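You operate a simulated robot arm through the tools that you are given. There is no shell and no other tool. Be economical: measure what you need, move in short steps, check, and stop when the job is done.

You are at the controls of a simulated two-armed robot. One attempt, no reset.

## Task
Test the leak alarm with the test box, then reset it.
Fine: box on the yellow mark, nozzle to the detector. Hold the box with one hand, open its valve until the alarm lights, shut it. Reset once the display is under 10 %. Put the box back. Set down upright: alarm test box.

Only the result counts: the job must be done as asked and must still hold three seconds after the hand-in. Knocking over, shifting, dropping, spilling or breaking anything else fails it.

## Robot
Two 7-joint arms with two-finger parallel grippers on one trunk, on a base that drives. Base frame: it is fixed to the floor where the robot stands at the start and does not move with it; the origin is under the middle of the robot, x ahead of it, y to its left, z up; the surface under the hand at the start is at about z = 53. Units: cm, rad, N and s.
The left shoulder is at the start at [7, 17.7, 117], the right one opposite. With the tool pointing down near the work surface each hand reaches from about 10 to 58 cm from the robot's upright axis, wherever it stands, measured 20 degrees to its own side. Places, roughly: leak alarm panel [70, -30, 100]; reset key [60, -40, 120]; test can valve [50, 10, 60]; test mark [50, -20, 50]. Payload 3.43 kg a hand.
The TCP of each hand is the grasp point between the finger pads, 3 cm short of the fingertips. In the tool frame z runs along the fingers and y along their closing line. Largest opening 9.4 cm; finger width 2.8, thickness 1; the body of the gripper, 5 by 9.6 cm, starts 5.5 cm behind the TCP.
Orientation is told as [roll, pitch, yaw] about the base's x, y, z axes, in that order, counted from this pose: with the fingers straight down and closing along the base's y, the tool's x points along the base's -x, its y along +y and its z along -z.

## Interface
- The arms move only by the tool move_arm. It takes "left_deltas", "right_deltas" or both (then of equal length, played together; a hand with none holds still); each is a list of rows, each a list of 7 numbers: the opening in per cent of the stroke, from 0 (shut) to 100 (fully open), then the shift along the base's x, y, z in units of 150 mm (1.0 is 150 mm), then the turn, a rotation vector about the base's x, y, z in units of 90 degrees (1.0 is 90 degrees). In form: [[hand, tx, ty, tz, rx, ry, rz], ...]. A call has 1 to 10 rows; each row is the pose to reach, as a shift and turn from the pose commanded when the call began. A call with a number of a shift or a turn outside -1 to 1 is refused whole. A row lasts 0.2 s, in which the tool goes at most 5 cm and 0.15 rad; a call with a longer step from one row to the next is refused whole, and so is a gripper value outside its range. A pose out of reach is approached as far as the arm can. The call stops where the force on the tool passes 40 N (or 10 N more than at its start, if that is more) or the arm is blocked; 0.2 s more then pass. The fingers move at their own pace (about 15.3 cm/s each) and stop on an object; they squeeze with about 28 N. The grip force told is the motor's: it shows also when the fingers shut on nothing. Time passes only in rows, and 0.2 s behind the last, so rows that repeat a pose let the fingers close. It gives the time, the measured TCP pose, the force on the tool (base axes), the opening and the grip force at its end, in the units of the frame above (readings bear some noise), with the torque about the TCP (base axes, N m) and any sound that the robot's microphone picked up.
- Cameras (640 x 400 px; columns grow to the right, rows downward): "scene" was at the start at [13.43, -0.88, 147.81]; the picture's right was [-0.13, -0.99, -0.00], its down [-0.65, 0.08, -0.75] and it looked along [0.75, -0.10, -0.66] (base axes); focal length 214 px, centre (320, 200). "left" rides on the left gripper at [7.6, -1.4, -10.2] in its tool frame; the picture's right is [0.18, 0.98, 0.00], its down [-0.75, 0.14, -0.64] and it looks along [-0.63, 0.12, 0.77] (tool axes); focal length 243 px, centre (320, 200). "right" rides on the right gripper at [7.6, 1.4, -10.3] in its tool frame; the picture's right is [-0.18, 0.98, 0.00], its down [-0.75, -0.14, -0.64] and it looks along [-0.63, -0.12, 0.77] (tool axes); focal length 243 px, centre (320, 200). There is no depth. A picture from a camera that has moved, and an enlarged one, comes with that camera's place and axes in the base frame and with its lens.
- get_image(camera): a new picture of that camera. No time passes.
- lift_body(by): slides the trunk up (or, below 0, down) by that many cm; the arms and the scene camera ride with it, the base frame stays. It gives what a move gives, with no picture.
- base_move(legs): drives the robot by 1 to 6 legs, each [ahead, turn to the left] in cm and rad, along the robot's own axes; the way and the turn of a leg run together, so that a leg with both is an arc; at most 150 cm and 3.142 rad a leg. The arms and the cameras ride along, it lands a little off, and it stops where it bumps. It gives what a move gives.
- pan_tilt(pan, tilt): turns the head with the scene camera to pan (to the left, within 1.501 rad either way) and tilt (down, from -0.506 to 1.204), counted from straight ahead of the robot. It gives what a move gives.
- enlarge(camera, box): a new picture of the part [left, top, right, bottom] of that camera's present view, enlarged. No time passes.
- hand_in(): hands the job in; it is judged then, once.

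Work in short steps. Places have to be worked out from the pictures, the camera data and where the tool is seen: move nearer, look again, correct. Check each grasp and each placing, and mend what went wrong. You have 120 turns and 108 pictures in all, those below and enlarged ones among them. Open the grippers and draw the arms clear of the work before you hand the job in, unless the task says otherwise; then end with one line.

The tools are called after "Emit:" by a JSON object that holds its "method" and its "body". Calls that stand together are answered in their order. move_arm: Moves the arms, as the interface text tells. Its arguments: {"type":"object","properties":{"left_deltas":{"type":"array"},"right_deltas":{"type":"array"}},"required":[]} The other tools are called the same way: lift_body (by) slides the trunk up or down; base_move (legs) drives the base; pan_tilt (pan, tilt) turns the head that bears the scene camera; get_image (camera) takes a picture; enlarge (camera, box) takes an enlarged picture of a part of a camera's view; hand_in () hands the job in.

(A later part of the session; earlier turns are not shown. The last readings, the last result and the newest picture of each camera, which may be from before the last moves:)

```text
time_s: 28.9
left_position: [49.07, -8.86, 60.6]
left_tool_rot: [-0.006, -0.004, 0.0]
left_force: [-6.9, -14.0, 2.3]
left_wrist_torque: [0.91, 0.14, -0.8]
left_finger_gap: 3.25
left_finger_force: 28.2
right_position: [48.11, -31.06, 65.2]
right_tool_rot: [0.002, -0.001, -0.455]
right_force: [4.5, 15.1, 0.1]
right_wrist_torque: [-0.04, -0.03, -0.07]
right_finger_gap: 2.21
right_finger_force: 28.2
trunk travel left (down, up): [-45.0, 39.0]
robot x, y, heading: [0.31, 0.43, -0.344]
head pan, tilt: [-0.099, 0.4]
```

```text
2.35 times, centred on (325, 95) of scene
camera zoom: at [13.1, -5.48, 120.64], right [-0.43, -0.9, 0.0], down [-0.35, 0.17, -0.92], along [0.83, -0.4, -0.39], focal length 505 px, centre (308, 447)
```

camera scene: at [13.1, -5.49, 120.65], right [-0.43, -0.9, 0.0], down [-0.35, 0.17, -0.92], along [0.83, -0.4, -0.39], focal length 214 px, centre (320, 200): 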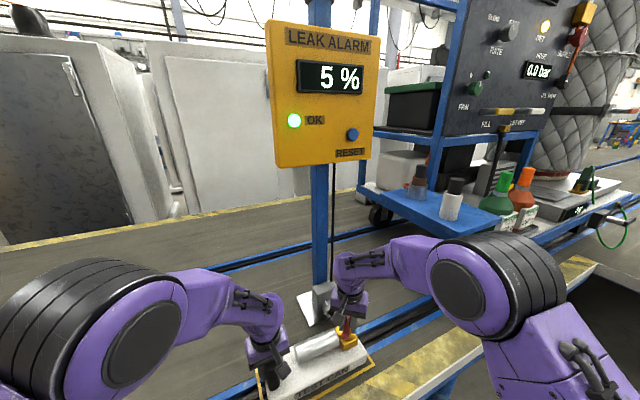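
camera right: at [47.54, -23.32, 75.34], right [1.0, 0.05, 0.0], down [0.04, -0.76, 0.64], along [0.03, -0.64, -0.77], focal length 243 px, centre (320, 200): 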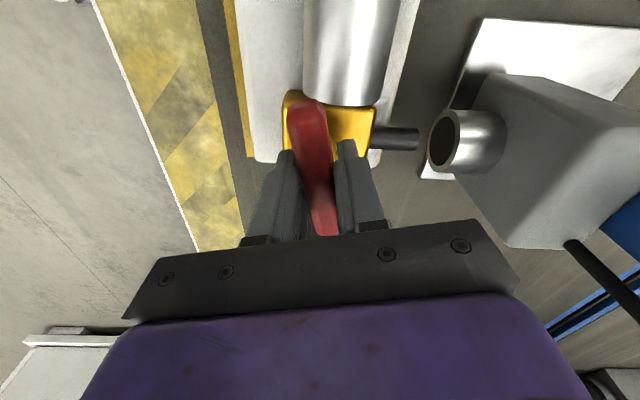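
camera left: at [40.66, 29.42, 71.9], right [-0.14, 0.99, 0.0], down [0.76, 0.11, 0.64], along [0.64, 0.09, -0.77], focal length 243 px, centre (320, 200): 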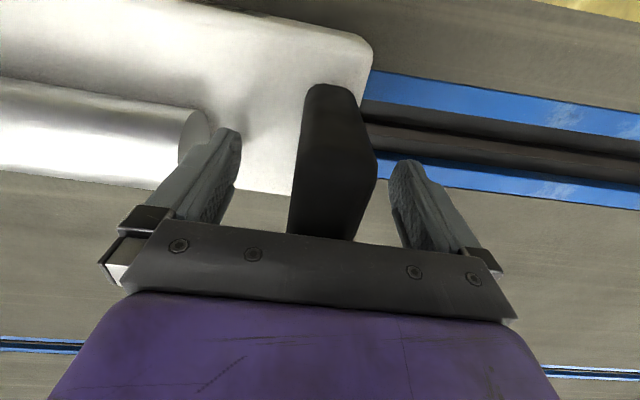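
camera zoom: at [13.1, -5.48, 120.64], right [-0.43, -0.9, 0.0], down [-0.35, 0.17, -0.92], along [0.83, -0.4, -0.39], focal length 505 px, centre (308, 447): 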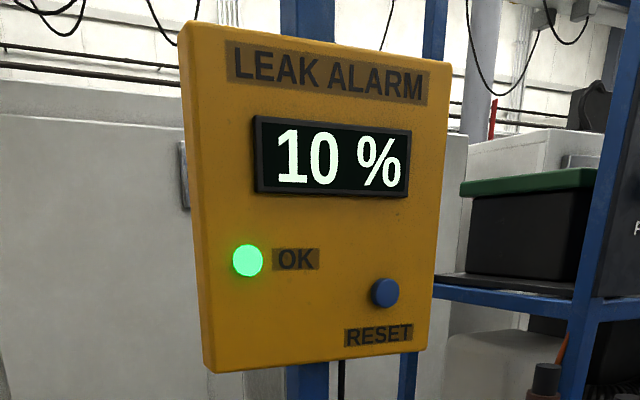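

10 %, still OK. I hold the valve open, easing the side force with a tiny +y shift.

Emit:
{"method": "move_arm", "body": {"right_deltas": [[0, 0, 0.01, 0, 0, 0, 0], [0, 0, 0.015, 0, 0, 0, 0], [0, 0, 0.015, 0, 0, 0, 0]]}}

Emit:
{"method": "enlarge", "body": {"camera": "scene", "box": [250, 10, 400, 180]}}

```text
time_s: 29.7
left_position: [49.09, -8.88, 60.46]
left_tool_rot: [-0.004, -0.006, -0.003]
left_force: [-5.5, -7.8, 3.2]
left_wrist_torque: [0.09, -0.03, -0.59]
left_finger_gap: 3.25
left_finger_force: 28.1
right_position: [47.99, -31.0, 65.18]
right_tool_rot: [0.001, -0.003, -0.457]
right_force: [4.1, 3.0, 0.7]
right_wrist_torque: [0.03, 0.14, -0.03]
right_finger_gap: 2.2
right_finger_force: 27.8
trunk travel left (down, up): [-45.0, 39.0]
robot x, y, heading: [0.37, 0.27, -0.346]
head pan, tilt: [-0.099, 0.4]
```

```text
2.35 times, centred on (325, 95) of scene
camera zoom: at [13.09, -5.54, 120.65], right [-0.43, -0.9, 0.0], down [-0.35, 0.17, -0.92], along [0.83, -0.4, -0.39], focal length 505 px, centre (308, 447)
```

zoom: 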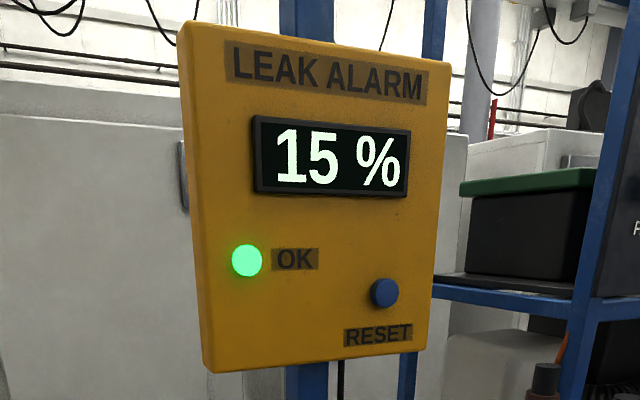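

Rising about 6 %/s. I keep holding for another second.

Emit:
{"method": "move_arm", "body": {"right_deltas": [[0, 0, 0, 0, 0, 0, 0], [0, 0, 0, 0, 0, 0, 0], [0, 0, 0, 0, 0, 0, 0]]}}

Emit:
{"method": "enlarge", "body": {"camera": "scene", "box": [250, 10, 400, 180]}}

```text
time_s: 30.5
left_position: [48.96, -8.98, 60.51]
left_tool_rot: [-0.001, -0.005, -0.001]
left_force: [-2.8, -3.4, 4.8]
left_wrist_torque: [0.12, -0.03, -0.63]
left_finger_gap: 3.25
left_finger_force: 27.6
right_position: [48.07, -30.95, 65.2]
right_tool_rot: [0.0, -0.004, -0.457]
right_force: [2.5, -2.4, 0.6]
right_wrist_torque: [-0.04, -0.03, -0.01]
right_finger_gap: 2.18
right_finger_force: 28.4
trunk travel left (down, up): [-45.0, 39.0]
robot x, y, heading: [0.04, -0.41, -0.35]
head pan, tilt: [-0.099, 0.4]
```

```text
2.35 times, centred on (325, 95) of scene
camera zoom: at [13.09, -5.55, 120.65], right [-0.43, -0.9, 0.0], down [-0.35, 0.17, -0.92], along [0.83, -0.4, -0.39], focal length 505 px, centre (308, 447)
```

zoom: 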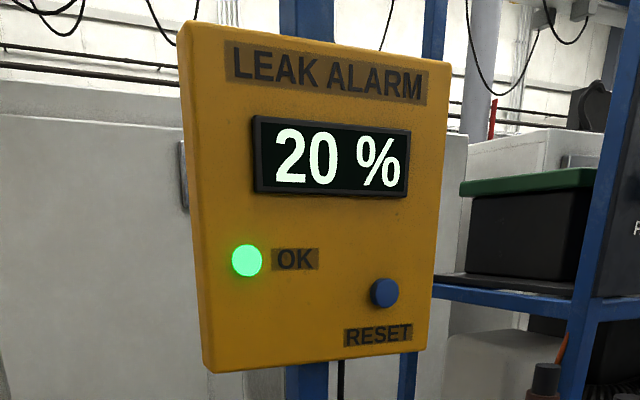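

20 % and no alarm yet. I keep holding.

Emit:
{"method": "move_arm", "body": {"right_deltas": [[0, 0, 0, 0, 0, 0, 0], [0, 0, 0, 0, 0, 0, 0], [0, 0, 0, 0, 0, 0, 0]]}}

Emit:
{"method": "enlarge", "body": {"camera": "scene", "box": [250, 10, 400, 180]}}

```text
time_s: 31.3
left_position: [48.98, -8.81, 60.54]
left_tool_rot: [-0.003, -0.005, -0.001]
left_force: [-1.5, 1.6, 4.5]
left_wrist_torque: [0.04, -0.05, -0.63]
left_finger_gap: 3.22
left_finger_force: 27.5
right_position: [48.0, -31.09, 65.13]
right_tool_rot: [-0.001, -0.004, -0.458]
right_force: [2.6, -6.8, 1.0]
right_wrist_torque: [-0.01, -0.05, 0.0]
right_finger_gap: 2.19
right_finger_force: 28.2
trunk travel left (down, up): [-45.0, 39.0]
robot x, y, heading: [-0.41, -0.17, -0.346]
head pan, tilt: [-0.099, 0.4]
```

```text
2.35 times, centred on (325, 95) of scene
camera zoom: at [13.09, -5.54, 120.65], right [-0.43, -0.9, 0.0], down [-0.35, 0.17, -0.92], along [0.83, -0.4, -0.39], focal length 505 px, centre (308, 447)
```

zoom: 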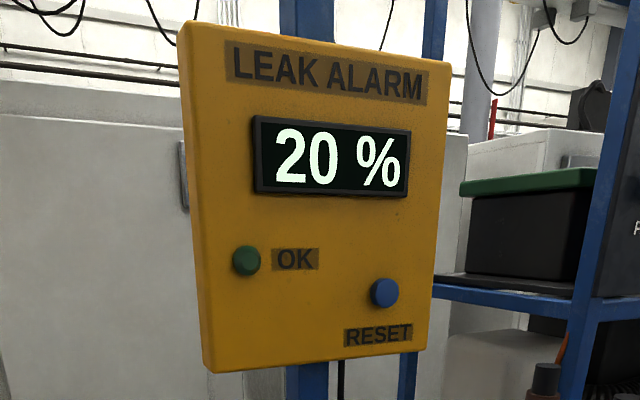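

The OK lamp went dark at 20 % – the alarm lamp is likely the red beacon atop the pole, out of view. I tilt the head up to check.

Emit:
{"method": "pan_tilt", "body": {"pan": -0.1, "tilt": 0.1}}

Emit:
{"method": "get_image", "body": {"camera": "scene"}}

```text
time_s: 32.1
left_position: [49.05, -8.84, 60.56]
left_tool_rot: [-0.003, -0.006, -0.002]
left_force: [-0.3, 6.6, 5.2]
left_wrist_torque: [-0.05, 0.05, -0.62]
left_finger_gap: 3.23
left_finger_force: 27.9
right_position: [48.06, -30.9, 65.16]
right_tool_rot: [0.001, -0.005, -0.456]
right_force: [2.0, -10.7, 1.3]
right_wrist_torque: [-0.03, -0.04, 0.0]
right_finger_gap: 2.15
right_finger_force: 27.8
trunk travel left (down, up): [-45.0, 39.0]
robot x, y, heading: [-0.36, -0.12, -0.345]
head pan, tilt: [-0.099, 0.099]
```

```text
71 pictures are left
camera scene: at [13.04, -5.51, 123.43], right [-0.43, -0.9, 0.0], down [-0.09, 0.04, -0.99], along [0.9, -0.43, -0.1], focal length 214 px, centre (320, 200)
```

scene: 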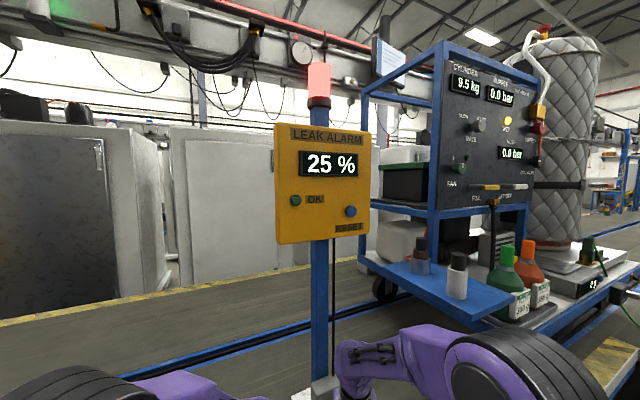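

The beacon is lit red (25 %). I turn the lever back to shut, undoing the small y shift.

Emit:
{"method": "move_arm", "body": {"right_deltas": [[0, 0, -0.008, 0, 0, 0, -0.09], [0, 0, -0.012, 0, 0, 0, -0.18], [0, 0, -0.015, 0, 0, 0, -0.27], [0, 0, -0.015, 0, 0, 0, -0.36], [0, 0, -0.015, 0, 0, 0, -0.45], [0, 0, -0.015, 0, 0, 0, -0.54], [0, 0, -0.015, 0, 0, 0, -0.63], [0, 0, -0.015, 0, 0, 0, -0.71], [0, 0, -0.015, 0, 0, 0, -0.715]]}}

Emit:
{"method": "get_image", "body": {"camera": "right"}}

Emit:
{"method": "get_image", "body": {"camera": "scene"}}

```text
time_s: 34.1
left_position: [49.01, -8.82, 60.56]
left_tool_rot: [-0.004, -0.004, -0.002]
left_force: [0.0, 4.3, 6.6]
left_wrist_torque: [0.16, 0.12, -0.11]
left_finger_gap: 3.24
left_finger_force: 27.9
right_position: [48.1, -31.19, 65.05]
right_tool_rot: [0.003, -0.003, -1.581]
right_force: [-0.4, 0.5, -1.0]
right_wrist_torque: [-0.27, 0.05, 0.02]
right_finger_gap: 2.18
right_finger_force: 27.3
trunk travel left (down, up): [-45.0, 39.0]
robot x, y, heading: [-0.19, 0.26, -0.349]
head pan, tilt: [-0.099, 0.099]
```

```text
70 pictures are left
camera right: at [49.46, -23.43, 75.35], right [0.98, -0.19, 0.0], down [-0.15, -0.75, 0.64], along [-0.12, -0.63, -0.77], focal length 243 px, centre (320, 200)
```

right: 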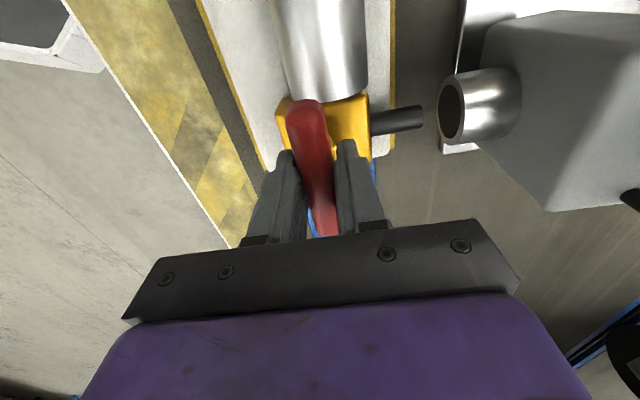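

```text
69 pictures are left
camera scene: at [13.06, -5.42, 123.44], right [-0.43, -0.9, 0.0], down [-0.09, 0.04, -1.0], along [0.9, -0.43, -0.1], focal length 214 px, centre (320, 200)
```

scene: 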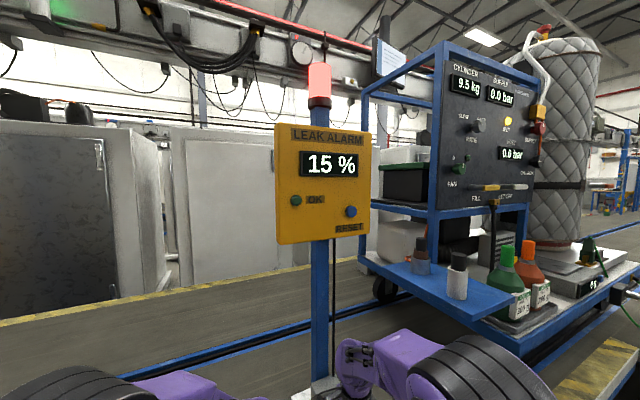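

Valve is back at its closed angle and the display falls (15 %). I open the right hand, rise off the lever and draw back, keeping the left hand on the box.

Emit:
{"method": "move_arm", "body": {"right_deltas": [[60, 0, 0, 0, 0, 0, 0], [60, 0, 0, 0, 0, 0, 0], [60, 0, 0, 0.2, 0, 0, 0], [60, 0, 0, 0.45, 0, 0, 0], [60, -0.1, 0, 0.7, 0, 0, 0], [60, -0.3, 0, 1.0, 0, 0, 0]]}}

Emit:
{"method": "move_arm", "body": {"right_deltas": [[0, -0.2, -0.05, 0.2, 0, 0, 0], [0, -0.4, -0.1, 0.4, 0, 0, 0], [0, -0.6, -0.15, 0.6, 0, 0, 0], [0, -0.6, -0.2, 0.85, 0, 0, 0], [0, -0.6, -0.2, 1.0, 0, 0, 0]]}}

Emit:
{"method": "get_image", "body": {"camera": "scene"}}

```text
refused: row 6 steps farther than a row can; nothing moved
```

```text
time_s: 34.6
left_position: [48.84, -9.48, 60.83]
left_tool_rot: [-0.013, -0.003, -0.01]
left_force: [-12.8, 5.8, 23.7]
left_wrist_torque: [-1.85, 1.39, -1.26]
left_finger_gap: 3.88
left_finger_force: 28.4
right_position: [44.51, -31.84, 68.74]
right_tool_rot: [0.005, 0.003, -1.582]
right_force: [4.7, -8.6, -6.6]
right_wrist_torque: [0.35, 0.24, 0.07]
right_finger_gap: 1.76
right_finger_force: 27.1
trunk travel left (down, up): [-45.0, 39.0]
robot x, y, heading: [-0.14, -0.0, -0.346]
head pan, tilt: [-0.099, 0.099]
stopped in row 2 (left hand): the force on the tool passed its limit at 55 N (the readings are from after the stop); the commanded pose is now the measured one
```

```text
68 pictures are left
camera scene: at [12.99, -5.52, 123.45], right [-0.43, -0.9, 0.0], down [-0.09, 0.04, -1.0], along [0.9, -0.43, -0.1], focal length 214 px, centre (320, 200)
```

scene: 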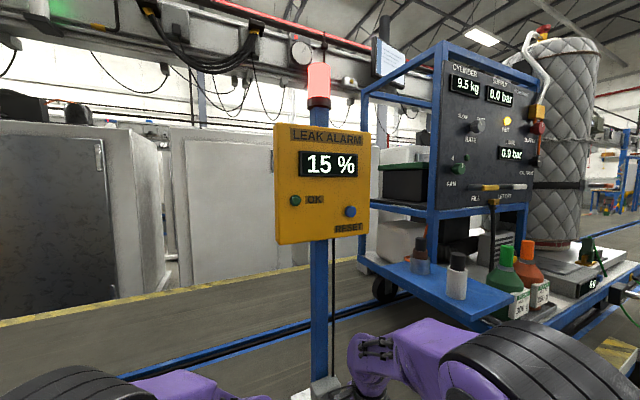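

My mistake: the first call was refused and the second pulled while still gripping. I stop and inspect the box and lever.

Emit:
{"method": "get_image", "body": {"camera": "right"}}

Emit:
{"method": "get_image", "body": {"camera": "left"}}

Emit:
{"method": "pan_tilt", "body": {"pan": -0.1, "tilt": 0.6}}

Emit:
{"method": "get_image", "body": {"camera": "scene"}}

```text
67 pictures are left
camera right: at [45.94, -24.2, 78.88], right [0.98, -0.2, 0.0], down [-0.15, -0.75, 0.64], along [-0.12, -0.63, -0.77], focal length 243 px, centre (320, 200)
```

right: 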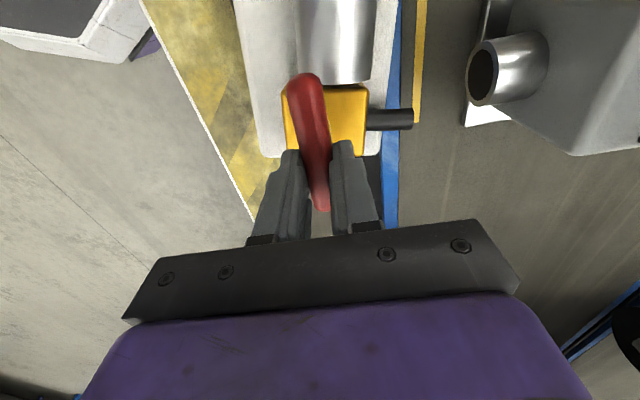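

```text
66 pictures are left
camera left: at [41.04, -10.66, 71.06], right [-0.17, 0.99, -0.01], down [0.75, 0.14, 0.64], along [0.64, 0.1, -0.77], focal length 243 px, centre (320, 200)
```

left: 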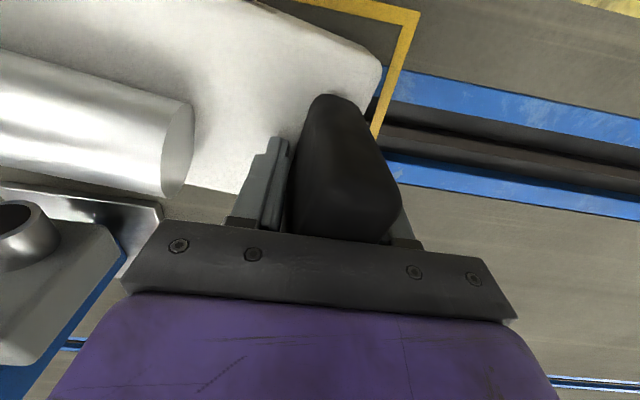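

```text
time_s: 35.5
left_position: [48.82, -9.51, 60.95]
left_tool_rot: [-0.015, -0.006, -0.008]
left_force: [-13.1, 4.7, 28.4]
left_wrist_torque: [-2.43, 1.43, -1.55]
left_finger_gap: 3.89
left_finger_force: 28.3
right_position: [44.46, -31.77, 68.76]
right_tool_rot: [0.006, 0.001, -1.58]
right_force: [7.2, -9.8, -12.9]
right_wrist_torque: [-0.85, 0.06, -0.05]
right_finger_gap: 1.71
right_finger_force: 27.9
trunk travel left (down, up): [-45.0, 39.0]
robot x, y, heading: [-0.01, 0.08, -0.344]
head pan, tilt: [-0.099, 0.6]
```

```text
65 pictures are left
camera scene: at [12.53, -5.34, 118.86], right [-0.43, -0.9, 0.0], down [-0.51, 0.24, -0.83], along [0.75, -0.36, -0.56], focal length 214 px, centre (320, 200)
```

scene: 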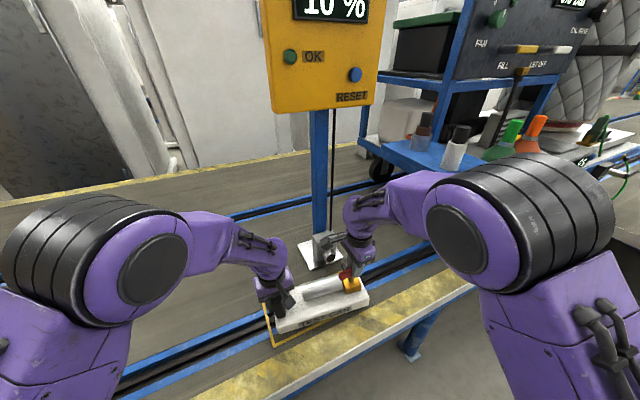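

Both hands still hold the box, twisted slightly and lifted at the valve end. I reverse the motion gently to put it back on the mark before releasing the lever.

Emit:
{"method": "move_arm", "body": {"right_deltas": [[0, 0.06, 0.01, -0.06, 0, 0, 0], [0, 0.12, 0.02, -0.12, 0, 0, 0], [0, 0.18, 0.03, -0.18, 0, 0, 0], [0, 0.23, 0.04, -0.22, 0, 0, 0]], "left_deltas": [[0, 0, 0.01, 0, 0, 0, 0], [0, 0, 0.02, 0, 0, 0, 0], [0, 0, 0.03, 0, 0, 0, 0], [0, 0, 0.04, -0.01, 0, 0, 0]]}}

Emit:
{"method": "get_image", "body": {"camera": "right"}}

Emit:
{"method": "enlarge", "body": {"camera": "scene", "box": [230, 220, 400, 350]}}

```text
time_s: 36.5
left_position: [48.7, -8.58, 60.69]
left_tool_rot: [-0.01, -0.007, -0.012]
left_force: [-4.4, 0.7, 9.5]
left_wrist_torque: [1.26, -0.24, -0.37]
left_finger_gap: 3.24
left_finger_force: 28.6
right_position: [47.57, -31.24, 66.03]
right_tool_rot: [0.01, 0.0, -1.581]
right_force: [-4.3, 3.9, 8.7]
right_wrist_torque: [-0.31, 0.0, 0.03]
right_finger_gap: 1.73
right_finger_force: 28.1
trunk travel left (down, up): [-45.0, 39.0]
robot x, y, heading: [0.02, 0.18, -0.342]
head pan, tilt: [-0.099, 0.6]
stopped in row 4 (right hand): the force on the tool passed its limit at 49 N (the readings are from after the stop); the commanded pose is now the measured one
```

```text
64 pictures are left
camera right: at [48.89, -23.51, 76.3], right [0.98, -0.19, 0.01], down [-0.15, -0.75, 0.64], along [-0.12, -0.63, -0.77], focal length 243 px, centre (320, 200)
```

right: 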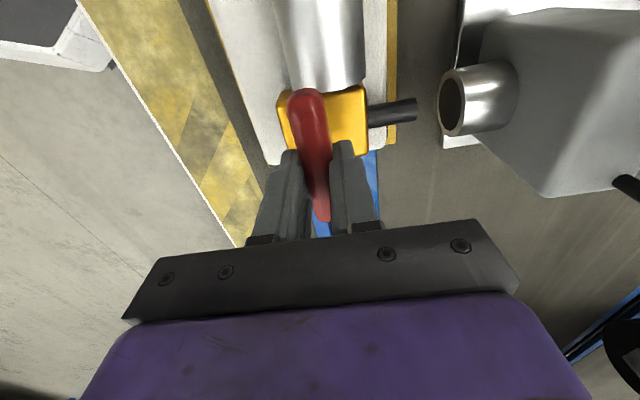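

```text
3.08 times, centred on (315, 285) of scene
camera zoom: at [12.38, -5.19, 118.88], right [-0.43, -0.9, 0.0], down [-0.51, 0.24, -0.83], along [0.75, -0.36, -0.56], focal length 660 px, centre (335, -62)
```

zoom: 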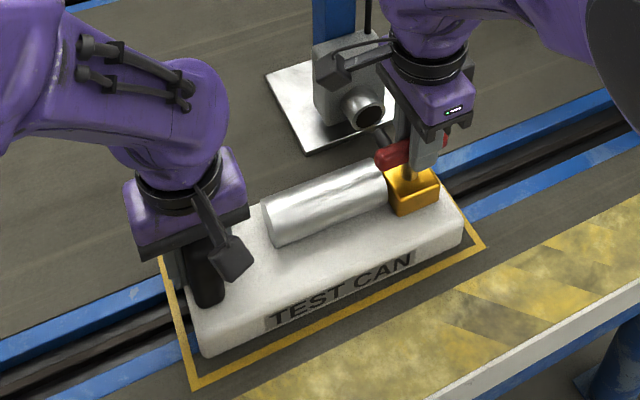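

The box is back flat on the mark. I open the right fingers first, nothing else.

Emit:
{"method": "move_arm", "body": {"right_deltas": [[60, 0, 0, 0, 0, 0, 0], [60, 0, 0, 0, 0, 0, 0], [60, 0, 0, 0, 0, 0, 0]]}}

Emit:
{"method": "get_image", "body": {"camera": "right"}}

```text
time_s: 37.3
left_position: [48.69, -8.73, 60.58]
left_tool_rot: [-0.012, -0.005, -0.008]
left_force: [-8.7, 4.8, 20.8]
left_wrist_torque: [1.24, 0.13, -0.08]
left_finger_gap: 3.25
left_finger_force: 27.6
right_position: [47.61, -31.1, 66.08]
right_tool_rot: [0.01, -0.001, -1.581]
right_force: [-0.3, 0.2, 0.3]
right_wrist_torque: [0.0, 0.0, 0.01]
right_finger_gap: 5.66
right_finger_force: 0.2
trunk travel left (down, up): [-45.0, 39.0]
robot x, y, heading: [-0.15, -0.08, -0.344]
head pan, tilt: [-0.099, 0.6]
```

```text
62 pictures are left
camera right: at [48.9, -23.56, 76.23], right [0.98, -0.19, 0.01], down [-0.15, -0.75, 0.64], along [-0.12, -0.63, -0.77], focal length 243 px, centre (320, 200)
```

right: 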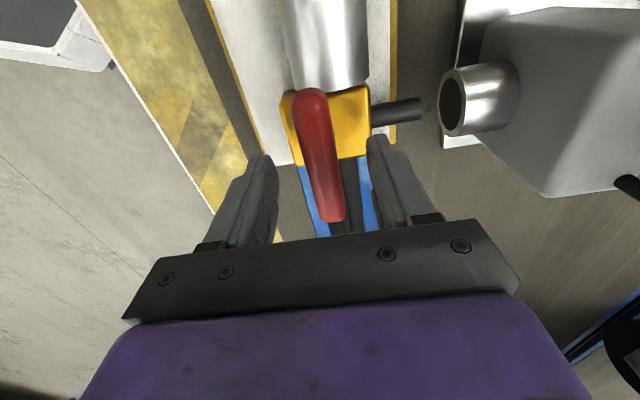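

Lever is free and in its closed position. I lift the right hand straight up (easing the left's downward press a little).

Emit:
{"method": "move_arm", "body": {"right_deltas": [[60, 0, 0, 0.2, 0, 0, 0], [60, 0, 0, 0.45, 0, 0, 0], [60, 0, 0, 0.7, 0, 0, 0], [60, 0, 0, 1.0, 0, 0, 0]], "left_deltas": [[0, 0, 0, 0.005, 0, 0, 0], [0, 0, 0, 0.01, 0, 0, 0], [0, 0, 0, 0.01, 0, 0, 0], [0, 0, 0, 0.01, 0, 0, 0]]}}

Emit:
{"method": "enlarge", "body": {"camera": "scene", "box": [230, 220, 400, 350]}}

```text
time_s: 38.3
left_position: [48.67, -8.7, 60.55]
left_tool_rot: [-0.011, -0.001, -0.008]
left_force: [-5.2, 4.1, 10.2]
left_wrist_torque: [0.91, -0.26, 0.29]
left_finger_gap: 3.19
left_finger_force: 28.0
right_position: [47.71, -31.14, 81.03]
right_tool_rot: [0.005, 0.0, -1.58]
right_force: [-0.2, 0.2, 0.4]
right_wrist_torque: [0.0, 0.06, 0.01]
right_finger_gap: 5.64
right_finger_force: 0.1
trunk travel left (down, up): [-45.0, 39.0]
robot x, y, heading: [-0.07, -0.09, -0.346]
head pan, tilt: [-0.099, 0.6]
```

```text
3.08 times, centred on (315, 285) of scene
camera zoom: at [12.58, -5.26, 118.83], right [-0.43, -0.9, 0.0], down [-0.51, 0.24, -0.83], along [0.75, -0.36, -0.56], focal length 660 px, centre (335, -62)
```

zoom: 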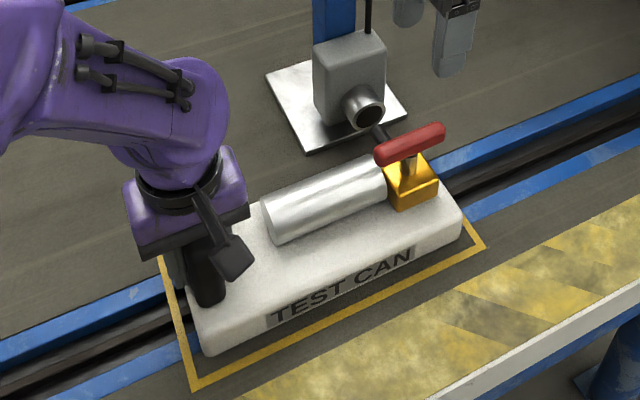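

All fine. I retract the right hand up and back, fingers closed, toward button height.

Emit:
{"method": "move_arm", "body": {"right_deltas": [[30, -0.2, -0.05, 0.2, 0, 0, 0], [0, -0.4, -0.1, 0.4, 0, 0, 0], [0, -0.55, -0.2, 0.6, 0, 0, 0], [0, -0.65, -0.3, 0.8, 0, 0, 0], [0, -0.7, -0.35, 1.0, 0, 0, 0]]}}

Emit:
{"method": "pan_tilt", "body": {"pan": -0.1, "tilt": 0.2}}

Emit:
{"method": "get_image", "body": {"camera": "scene"}}

```text
time_s: 39.5
left_position: [48.69, -8.84, 60.71]
left_tool_rot: [-0.014, -0.002, -0.009]
left_force: [-3.2, 0.9, 5.3]
left_wrist_torque: [0.6, -0.16, 0.16]
left_finger_gap: 3.24
left_finger_force: 28.1
right_position: [37.24, -36.38, 96.08]
right_tool_rot: [0.005, -0.001, -1.581]
right_force: [0.5, 0.1, 0.3]
right_wrist_torque: [0.01, 0.0, -0.03]
right_finger_gap: 0.0
right_finger_force: 28.3
trunk travel left (down, up): [-45.0, 39.0]
robot x, y, heading: [-0.19, 0.2, -0.348]
head pan, tilt: [-0.099, 0.6]
```

```text
time_s: 40.3
left_position: [48.74, -8.86, 60.57]
left_tool_rot: [-0.013, -0.002, -0.008]
left_force: [-3.4, 1.1, 3.9]
left_wrist_torque: [0.62, -0.17, 0.14]
left_finger_gap: 3.22
left_finger_force: 27.5
right_position: [37.24, -36.38, 96.06]
right_tool_rot: [0.007, -0.001, -1.582]
right_force: [0.2, 0.2, 0.6]
right_wrist_torque: [0.01, -0.01, 0.01]
right_finger_gap: 0.0
right_finger_force: 28.2
trunk travel left (down, up): [-45.0, 39.0]
robot x, y, heading: [0.27, -0.03, -0.342]
head pan, tilt: [-0.099, 0.201]
```

```text
60 pictures are left
camera scene: at [13.06, -5.51, 122.5], right [-0.43, -0.9, 0.0], down [-0.18, 0.09, -0.98], along [0.88, -0.42, -0.2], focal length 214 px, centre (320, 200)
```

scene: 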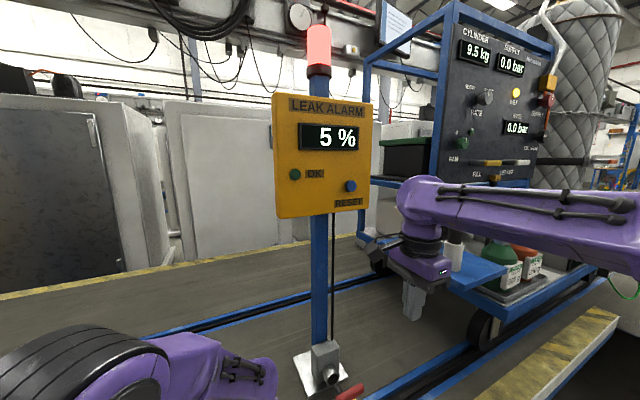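

Display is 5 % and falling. I pitch the right tool forward (fingers toward +x) while rising to z≈111.

Emit:
{"method": "move_arm", "body": {"right_deltas": [[0, 0, 0, 0.1, 0, -0.09, 0], [0, 0, 0, 0.2, 0, -0.18, 0], [0, 0, 0, 0.3, 0, -0.27, 0], [0, 0, 0, 0.4, 0, -0.36, 0], [0, 0, 0, 0.5, 0, -0.45, 0], [0, 0.05, 0, 0.6, 0, -0.54, 0], [0, 0.1, 0, 0.7, 0, -0.63, 0], [0, 0.15, 0, 0.8, 0, -0.72, 0], [0, 0.2, 0, 0.9, 0, -0.81, 0], [0, 0.2, 0, 1.0, 0, -0.9, 0]]}}

Emit:
{"method": "get_image", "body": {"camera": "scene"}}

```text
time_s: 42.5
left_position: [48.76, -8.8, 60.72]
left_tool_rot: [-0.01, -0.001, -0.01]
left_force: [-1.1, 1.2, 4.4]
left_wrist_torque: [0.6, -0.18, 0.07]
left_finger_gap: 3.23
left_finger_force: 28.2
right_position: [40.22, -36.54, 110.89]
right_tool_rot: [1.423, 0.008, -1.571]
right_force: [0.5, 0.0, -0.2]
right_wrist_torque: [-0.01, 0.01, 0.01]
right_finger_gap: 0.0
right_finger_force: 28.0
trunk travel left (down, up): [-45.0, 39.0]
robot x, y, heading: [0.03, 0.11, -0.349]
head pan, tilt: [-0.099, 0.201]
```

```text
59 pictures are left
camera scene: at [13.07, -5.54, 122.51], right [-0.43, -0.9, 0.0], down [-0.18, 0.09, -0.98], along [0.88, -0.42, -0.2], focal length 214 px, centre (320, 200)
```

scene: 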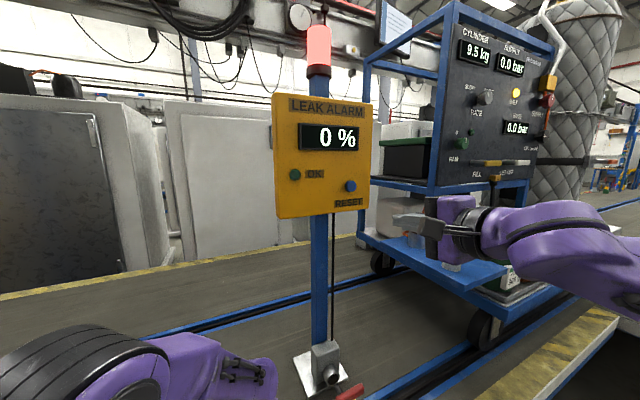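

Tool points forward, display 0 %. I move to ~4 cm in front of the button at (59,−36.3,115) and check.

Emit:
{"method": "move_arm", "body": {"right_deltas": [[0, 0.1, 0, 0.15, 0, 0, 0], [0, 0.3, 0.01, 0.3, 0, 0, 0], [0, 0.5, 0.015, 0.3, 0, 0, 0], [0, 0.7, 0.015, 0.3, 0, 0, 0], [0, 0.75, 0.015, 0.3, 0, 0, 0]]}}

Emit:
{"method": "enlarge", "body": {"camera": "scene", "box": [260, 80, 480, 220]}}

Emit:
{"method": "get_image", "body": {"camera": "right"}}

```text
time_s: 43.7
left_position: [48.7, -8.8, 60.54]
left_tool_rot: [-0.011, -0.002, -0.01]
left_force: [0.0, 0.1, 5.5]
left_wrist_torque: [0.57, 0.01, 0.03]
left_finger_gap: 3.23
left_finger_force: 28.2
right_position: [51.47, -36.45, 115.32]
right_tool_rot: [1.422, 0.011, -1.573]
right_force: [-0.3, -0.2, -0.4]
right_wrist_torque: [-0.02, 0.02, -0.02]
right_finger_gap: 0.01
right_finger_force: 27.7
trunk travel left (down, up): [-45.0, 39.0]
robot x, y, heading: [0.05, -0.27, -0.34]
head pan, tilt: [-0.099, 0.201]
```

```text
2.86 times, centred on (370, 150) of scene
camera zoom: at [13.07, -5.54, 122.5], right [-0.43, -0.9, 0.0], down [-0.18, 0.09, -0.98], along [0.88, -0.42, -0.2], focal length 613 px, centre (177, 343)
```

zoom: 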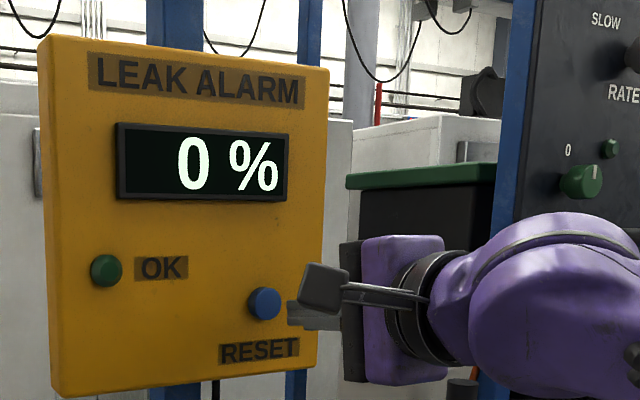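

```text
57 pictures are left
camera right: at [41.4, -28.77, 118.33], right [0.15, -0.2, 0.97], down [-0.66, -0.75, -0.05], along [0.74, -0.63, -0.24], focal length 243 px, centre (320, 200)
```

right: 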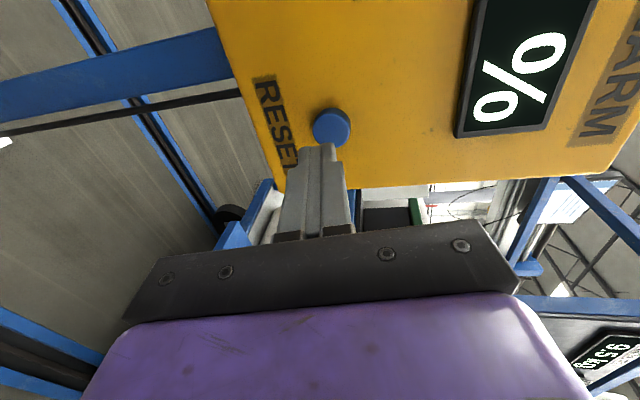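

All views agree: the button is straight ahead of the fingertips at (59,−36.4,115). I push forward slowly.

Emit:
{"method": "move_arm", "body": {"right_deltas": [[0, 0.1, 0, 0.005, 0, 0, 0], [0, 0.2, 0, 0.005, 0, 0, 0], [0, 0.24, 0, 0.005, 0, 0, 0], [0, 0.27, 0, 0.005, 0, 0, 0], [0, 0.3, 0, 0.005, 0, 0, 0]]}}

Emit:
{"method": "enlarge", "body": {"camera": "scene", "box": [260, 0, 480, 220]}}

```text
time_s: 44.9
left_position: [48.8, -8.85, 60.62]
left_tool_rot: [-0.013, -0.002, -0.008]
left_force: [-0.4, 0.8, 5.5]
left_wrist_torque: [0.54, 0.02, 0.06]
left_finger_gap: 3.22
left_finger_force: 27.9
right_position: [55.79, -36.24, 115.43]
right_tool_rot: [1.42, 0.009, -1.573]
right_force: [0.0, 0.6, -0.5]
right_wrist_torque: [0.01, 0.01, 0.04]
right_finger_gap: 0.01
right_finger_force: 28.3
trunk travel left (down, up): [-45.0, 39.0]
robot x, y, heading: [-0.18, -0.02, -0.343]
head pan, tilt: [-0.099, 0.201]
```

```text
1.82 times, centred on (370, 110) of scene
camera zoom: at [13.07, -5.52, 122.51], right [-0.43, -0.9, 0.0], down [-0.18, 0.09, -0.98], along [0.88, -0.42, -0.2], focal length 390 px, centre (229, 364)
```

zoom: 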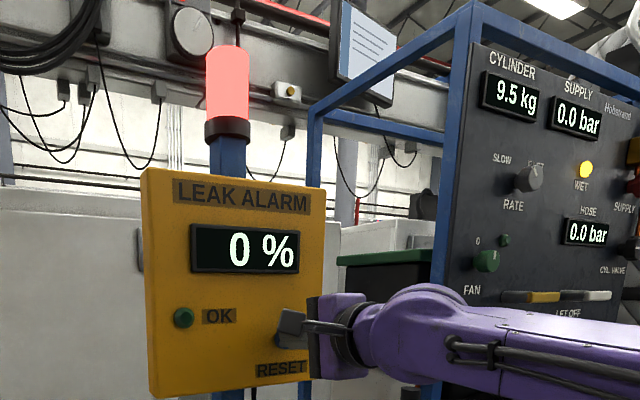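

No contact yet (tip x≈58.8). I push on in small steps.

Emit:
{"method": "move_arm", "body": {"right_deltas": [[0, 0.03, 0, 0, 0, 0, 0], [0, 0.06, 0, 0, 0, 0, 0], [0, 0.09, 0, 0, 0, 0, 0], [0, 0.11, 0, 0, 0, 0, 0]]}}

Emit:
{"method": "get_image", "body": {"camera": "right"}}

Emit:
{"method": "get_image", "body": {"camera": "scene"}}

```text
time_s: 45.9
left_position: [48.56, -8.8, 60.78]
left_tool_rot: [-0.01, -0.007, -0.007]
left_force: [-0.2, -0.7, -4.1]
left_wrist_torque: [0.35, -0.01, 0.01]
left_finger_gap: 3.21
left_finger_force: 28.1
right_position: [57.1, -36.32, 115.71]
right_tool_rot: [1.422, 0.012, -1.571]
right_force: [-34.2, 1.8, -13.5]
right_wrist_torque: [0.02, 0.34, -0.11]
right_finger_gap: 0.0
right_finger_force: 28.3
trunk travel left (down, up): [-45.0, 39.0]
robot x, y, heading: [-0.06, -0.13, -0.346]
head pan, tilt: [-0.099, 0.201]
heard: click
```

```text
55 pictures are left
camera right: at [47.05, -28.72, 118.54], right [0.15, -0.19, 0.97], down [-0.66, -0.75, -0.05], along [0.74, -0.63, -0.24], focal length 243 px, centre (320, 200)
```

right: 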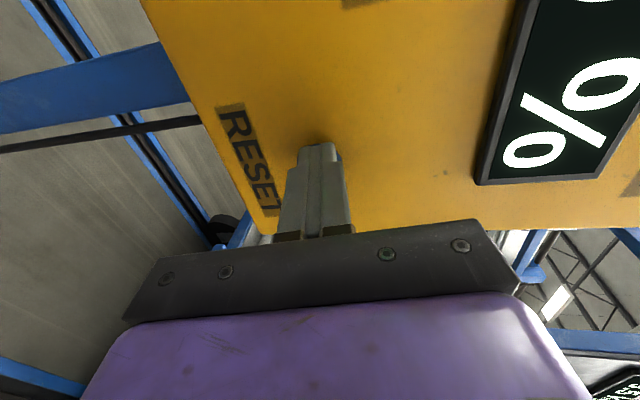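

```text
54 pictures are left
camera scene: at [12.48, -5.61, 122.54], right [-0.43, -0.9, 0.0], down [-0.17, 0.09, -0.98], along [0.88, -0.42, -0.19], focal length 214 px, centre (320, 200)
```

scene: 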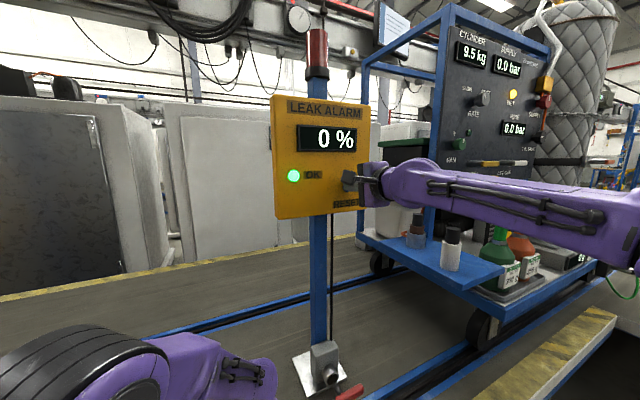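

Click heard, beacon off, OK green. I withdraw the right hand straight back.

Emit:
{"method": "move_arm", "body": {"right_deltas": [[0, -0.2, 0, 0, 0, 0, 0], [0, -0.5, 0, 0, 0, 0, 0], [0, -0.8, 0, 0, 0, 0, 0], [0, -1.0, 0, 0, 0, 0, 0]]}}

Emit:
{"method": "move_arm", "body": {"right_deltas": [[0, -0.05, -0.05, 0, 0, 0.09, 0], [0, -0.1, -0.05, 0, 0, 0.18, 0], [0, -0.15, -0.05, -0.05, 0, 0.27, 0], [0, -0.2, -0.05, -0.1, 0, 0.36, 0], [0, -0.25, -0.05, -0.2, 0, 0.45, 0], [0, -0.3, -0.05, -0.3, 0, 0.54, 0], [0, -0.4, -0.05, -0.4, 0, 0.63, 0], [0, -0.5, -0.05, -0.5, 0, 0.72, 0], [0, -0.6, -0.05, -0.6, 0, 0.81, 0], [0, -0.7, -0.05, -0.7, 0, 0.9, 0]]}}

Emit:
{"method": "pan_tilt", "body": {"pan": 0.1, "tilt": 0.5}}

Emit:
{"method": "get_image", "body": {"camera": "scene"}}

```text
time_s: 46.9
left_position: [48.72, -8.88, 60.55]
left_tool_rot: [-0.01, -0.001, -0.01]
left_force: [-0.8, -1.0, 3.8]
left_wrist_torque: [0.45, -0.21, 0.02]
left_finger_gap: 3.23
left_finger_force: 28.0
right_position: [42.55, -36.38, 115.47]
right_tool_rot: [1.421, 0.013, -1.572]
right_force: [-0.7, -0.2, 0.6]
right_wrist_torque: [-0.03, 0.01, 0.01]
right_finger_gap: 0.02
right_finger_force: 27.7
trunk travel left (down, up): [-45.0, 39.0]
robot x, y, heading: [-0.24, 0.09, -0.346]
head pan, tilt: [-0.099, 0.201]
```

```text
time_s: 49.1
left_position: [48.77, -8.95, 60.61]
left_tool_rot: [-0.01, -0.003, -0.008]
left_force: [0.6, -3.9, 6.3]
left_wrist_torque: [0.26, 0.05, 0.03]
left_finger_gap: 3.23
left_finger_force: 27.8
right_position: [32.08, -37.1, 105.1]
right_tool_rot: [0.007, 0.003, -1.582]
right_force: [-0.5, -0.5, -0.1]
right_wrist_torque: [0.01, 0.02, 0.0]
right_finger_gap: 0.0
right_finger_force: 27.9
trunk travel left (down, up): [-45.0, 39.0]
robot x, y, heading: [0.03, -0.24, -0.345]
head pan, tilt: [-0.099, 0.201]
```

```text
time_s: 49.9
left_position: [48.78, -8.92, 60.63]
left_tool_rot: [-0.013, -0.002, -0.01]
left_force: [0.7, -4.1, 6.8]
left_wrist_torque: [0.31, 0.02, -0.02]
left_finger_gap: 3.23
left_finger_force: 27.2
right_position: [32.07, -36.96, 104.97]
right_tool_rot: [0.009, 0.003, -1.581]
right_force: [-0.6, 0.5, 0.7]
right_wrist_torque: [-0.02, 0.02, 0.02]
right_finger_gap: 0.0
right_finger_force: 28.6
trunk travel left (down, up): [-45.0, 39.0]
robot x, y, heading: [-0.22, 0.14, -0.348]
head pan, tilt: [0.099, 0.499]
```

```text
53 pictures are left
camera scene: at [13.49, -3.77, 119.74], right [-0.24, -0.97, 0.0], down [-0.46, 0.12, -0.88], along [0.85, -0.21, -0.48], focal length 214 px, centre (320, 200)
```

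scene: 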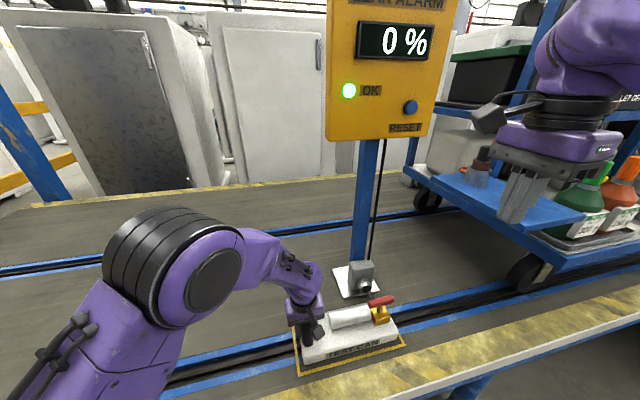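

Alarm reset and hand clear. Now I return the box: lift 4 cm and draw back 4 cm.

Emit:
{"method": "move_arm", "body": {"left_deltas": [[0, 0, 0, 0.1, 0, 0, 0], [0, 0, 0, 0.2, 0, 0, 0], [0, 0, 0, 0.27, 0, 0, 0], [0, -0.1, 0, 0.27, 0, 0, 0], [0, -0.2, 0, 0.27, 0, 0, 0], [0, -0.28, 0, 0.27, 0, 0, 0], [0, -0.28, 0, 0.27, 0, 0, 0]]}}

Emit:
{"method": "get_image", "body": {"camera": "scene"}}

```text
time_s: 51.5
left_position: [44.58, -8.86, 64.55]
left_tool_rot: [-0.01, -0.001, -0.008]
left_force: [-0.1, -0.9, -2.9]
left_wrist_torque: [0.37, -0.02, 0.01]
left_finger_gap: 3.22
left_finger_force: 27.5
right_position: [32.3, -37.06, 104.97]
right_tool_rot: [0.003, 0.0, -1.582]
right_force: [0.1, -0.3, -0.6]
right_wrist_torque: [0.02, 0.02, 0.0]
right_finger_gap: 0.0
right_finger_force: 28.2
trunk travel left (down, up): [-45.0, 39.0]
robot x, y, heading: [-0.03, -0.07, -0.347]
head pan, tilt: [0.099, 0.499]
```

```text
52 pictures are left
camera scene: at [13.6, -3.75, 119.72], right [-0.24, -0.97, 0.0], down [-0.46, 0.12, -0.88], along [0.85, -0.21, -0.48], focal length 214 px, centre (320, 200)
```

scene: 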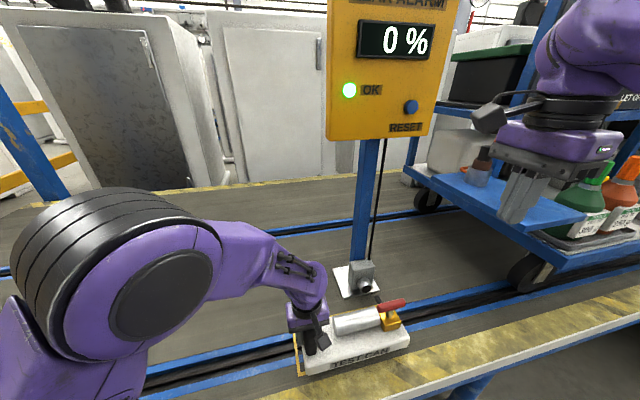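

Held level (2.9 N). I turn the base back left by 0.347 rad.

Emit:
{"method": "base_move", "body": {"legs": [[0, 0.347]]}}

Emit:
{"method": "pan_tilt", "body": {"pan": -0.127, "tilt": 0.717}}

Emit:
{"method": "get_image", "body": {"camera": "scene"}}

```text
time_s: 53.0
left_position: [44.98, 6.66, 64.49]
left_tool_rot: [-0.011, -0.001, 0.335]
left_force: [-0.7, -0.1, -3.1]
left_wrist_torque: [0.36, 0.13, -0.01]
left_finger_gap: 3.17
left_finger_force: 28.0
right_position: [42.84, -24.08, 105.03]
right_tool_rot: [0.006, 0.001, -1.237]
right_force: [-0.2, 0.5, -0.1]
right_wrist_torque: [0.01, 0.01, 0.03]
right_finger_gap: 0.0
right_finger_force: 28.1
trunk travel left (down, up): [-45.0, 39.0]
robot x, y, heading: [-0.3, -0.08, -0.002]
head pan, tilt: [0.099, 0.499]
```

```text
time_s: 53.8
left_position: [44.9, 6.81, 64.7]
left_tool_rot: [-0.009, 0.0, 0.335]
left_force: [-0.4, 0.7, -2.5]
left_wrist_torque: [0.32, 0.11, 0.0]
left_finger_gap: 3.23
left_finger_force: 28.0
right_position: [42.82, -23.96, 105.03]
right_tool_rot: [0.006, -0.001, -1.236]
right_force: [-0.3, 0.6, 0.9]
right_wrist_torque: [0.01, 0.01, -0.03]
right_finger_gap: 0.0
right_finger_force: 28.2
trunk travel left (down, up): [-45.0, 39.0]
robot x, y, heading: [0.13, -0.13, 0.002]
head pan, tilt: [-0.127, 0.717]
```

```text
51 pictures are left
camera scene: at [13.42, -0.93, 117.81], right [-0.13, -0.99, 0.0], down [-0.65, 0.09, -0.75], along [0.75, -0.1, -0.66], focal length 214 px, centre (320, 200)
```

scene: 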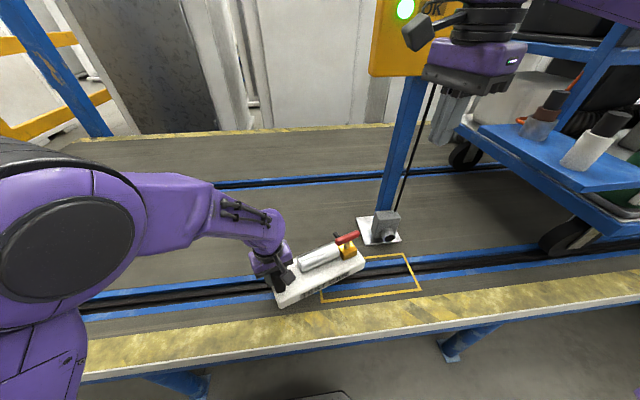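

Now I carry the box in +y, yawing it back to its original angle.

Emit:
{"method": "move_arm", "body": {"left_deltas": [[0, 0, 0.2, 0, 0, 0, -0.05], [0, 0.05, 0.4, 0, 0, 0, -0.1], [0, 0.1, 0.6, 0, 0, 0, -0.15], [0, 0.15, 0.8, 0, 0, 0, -0.2], [0, 0.2, 1.0, 0, 0.006, 0, -0.242], [0, 0.2, 1.0, 0, 0.006, 0, -0.242]]}}

Emit:
{"method": "move_arm", "body": {"left_deltas": [[0, 0.02, 0.2, 0, 0, 0, 0], [0, 0.04, 0.4, 0, 0, 0, 0], [0, 0.04, 0.57, 0, 0, 0, 0], [0, 0.04, 0.57, 0, 0, 0, 0]]}}

Emit:
{"method": "enlarge", "body": {"camera": "scene", "box": [160, 220, 440, 340]}}

```text
time_s: 55.1
left_position: [47.98, 21.76, 64.54]
left_tool_rot: [-0.001, -0.002, -0.046]
left_force: [0.4, 0.5, -3.2]
left_wrist_torque: [0.37, -0.02, 0.02]
left_finger_gap: 3.22
left_finger_force: 28.1
right_position: [42.78, -24.0, 105.04]
right_tool_rot: [0.005, -0.001, -1.239]
right_force: [-0.8, 0.2, -0.3]
right_wrist_torque: [0.03, 0.02, 0.0]
right_finger_gap: 0.0
right_finger_force: 27.7
trunk travel left (down, up): [-45.0, 39.0]
robot x, y, heading: [0.11, 0.02, -0.003]
head pan, tilt: [-0.127, 0.717]
```

```text
time_s: 56.1
left_position: [48.68, 30.32, 64.66]
left_tool_rot: [-0.002, -0.003, -0.045]
left_force: [0.2, -0.8, -3.1]
left_wrist_torque: [0.39, -0.04, 0.02]
left_finger_gap: 3.21
left_finger_force: 28.3
right_position: [42.73, -24.07, 104.96]
right_tool_rot: [0.005, -0.001, -1.238]
right_force: [-0.4, -0.7, 0.1]
right_wrist_torque: [0.03, -0.02, -0.01]
right_finger_gap: 0.05
right_finger_force: 28.2
trunk travel left (down, up): [-45.0, 39.0]
robot x, y, heading: [-0.12, 0.05, -0.003]
head pan, tilt: [-0.127, 0.717]
```

```text
2.29 times, centred on (300, 280) of scene
camera zoom: at [13.42, -0.95, 117.8], right [-0.13, -0.99, 0.0], down [-0.65, 0.09, -0.75], along [0.75, -0.1, -0.66], focal length 490 px, centre (366, 17)
```

zoom: 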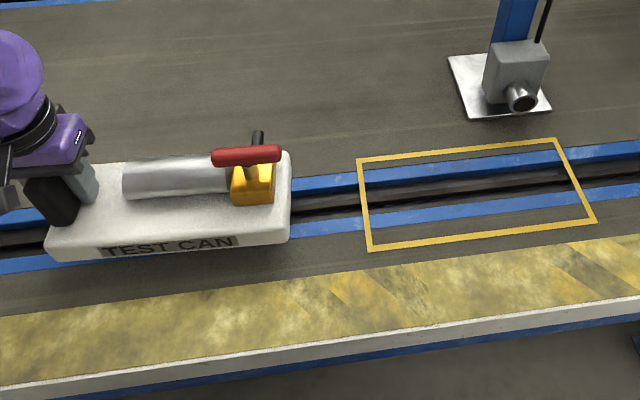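

Position matches; I lower to about 0.8 cm above the table and compare with the original picture.

Emit:
{"method": "move_arm", "body": {"left_deltas": [[0, 0, 0, -0.1, 0, 0, 0], [0, 0, 0, -0.17, 0, 0, 0], [0, 0, 0, -0.22, 0, 0, 0], [0, 0, 0, -0.22, 0, 0, 0]]}}

Emit:
{"method": "enlarge", "body": {"camera": "scene", "box": [160, 220, 440, 340]}}

```text
time_s: 57.1
left_position: [48.46, 30.45, 61.32]
left_tool_rot: [-0.001, -0.003, -0.046]
left_force: [0.2, 0.1, -3.6]
left_wrist_torque: [0.37, -0.03, -0.02]
left_finger_gap: 3.23
left_finger_force: 28.2
right_position: [42.74, -24.12, 104.99]
right_tool_rot: [0.005, 0.001, -1.237]
right_force: [0.6, -0.7, -1.6]
right_wrist_torque: [0.01, -0.03, 0.0]
right_finger_gap: 0.0
right_finger_force: 28.3
trunk travel left (down, up): [-45.0, 39.0]
robot x, y, heading: [-0.12, 0.0, -0.003]
head pan, tilt: [-0.127, 0.717]
```

```text
2.29 times, centred on (300, 280) of scene
camera zoom: at [13.41, -0.91, 117.81], right [-0.13, -0.99, 0.0], down [-0.65, 0.09, -0.75], along [0.75, -0.1, -0.66], focal length 490 px, centre (366, 17)
```

zoom: 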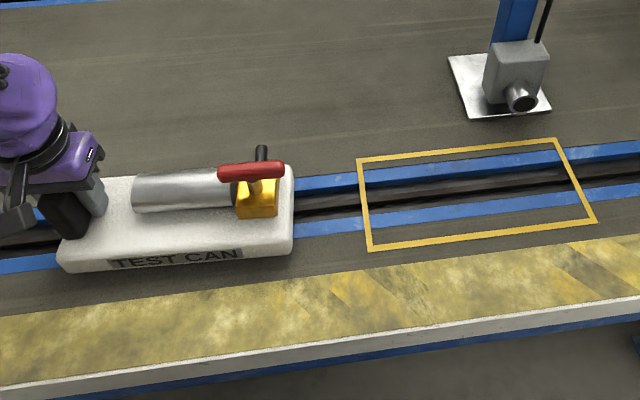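

It matches the original placement closely. I set it down gently.

Emit:
{"method": "move_arm", "body": {"left_deltas": [[0, 0, 0, -0.02, 0, 0, 0], [0, 0, 0, -0.04, 0, 0, 0], [0, 0, 0, -0.05, 0, 0, 0], [0, 0, 0, -0.055, 0, 0, 0]]}}

```text
time_s: 58.1
left_position: [48.57, 30.31, 60.59]
left_tool_rot: [0.0, -0.006, -0.046]
left_force: [-0.2, 3.7, 9.8]
left_wrist_torque: [0.01, 0.66, -0.11]
left_finger_gap: 3.23
left_finger_force: 27.8
right_position: [42.61, -23.99, 105.12]
right_tool_rot: [0.005, 0.0, -1.237]
right_force: [-1.2, 0.0, 0.2]
right_wrist_torque: [-0.05, 0.0, 0.0]
right_finger_gap: 0.03
right_finger_force: 27.7
trunk travel left (down, up): [-45.0, 39.0]
robot x, y, heading: [-0.0, 0.02, -0.002]
head pan, tilt: [-0.127, 0.717]
```

Contact with the table (10 N up). I open the left hand in place.

Emit:
{"method": "move_arm", "body": {"left_deltas": [[100, 0, 0, 0, 0, 0, 0], [100, 0, 0, 0, 0, 0, 0], [100, 0, 0, 0, 0, 0, 0]]}}

```text
time_s: 59.0
left_position: [48.67, 30.34, 60.37]
left_tool_rot: [-0.003, -0.003, -0.047]
left_force: [-0.5, 1.2, 2.8]
left_wrist_torque: [-0.06, 0.08, -0.04]
left_finger_gap: 9.38
left_finger_force: 0.1
right_position: [42.72, -23.96, 105.1]
right_tool_rot: [0.005, -0.001, -1.238]
right_force: [0.0, 0.2, 0.0]
right_wrist_torque: [0.0, 0.02, 0.02]
right_finger_gap: 0.0
right_finger_force: 28.1
trunk travel left (down, up): [-45.0, 39.0]
robot x, y, heading: [-0.12, 0.2, -0.008]
head pan, tilt: [-0.127, 0.717]
```

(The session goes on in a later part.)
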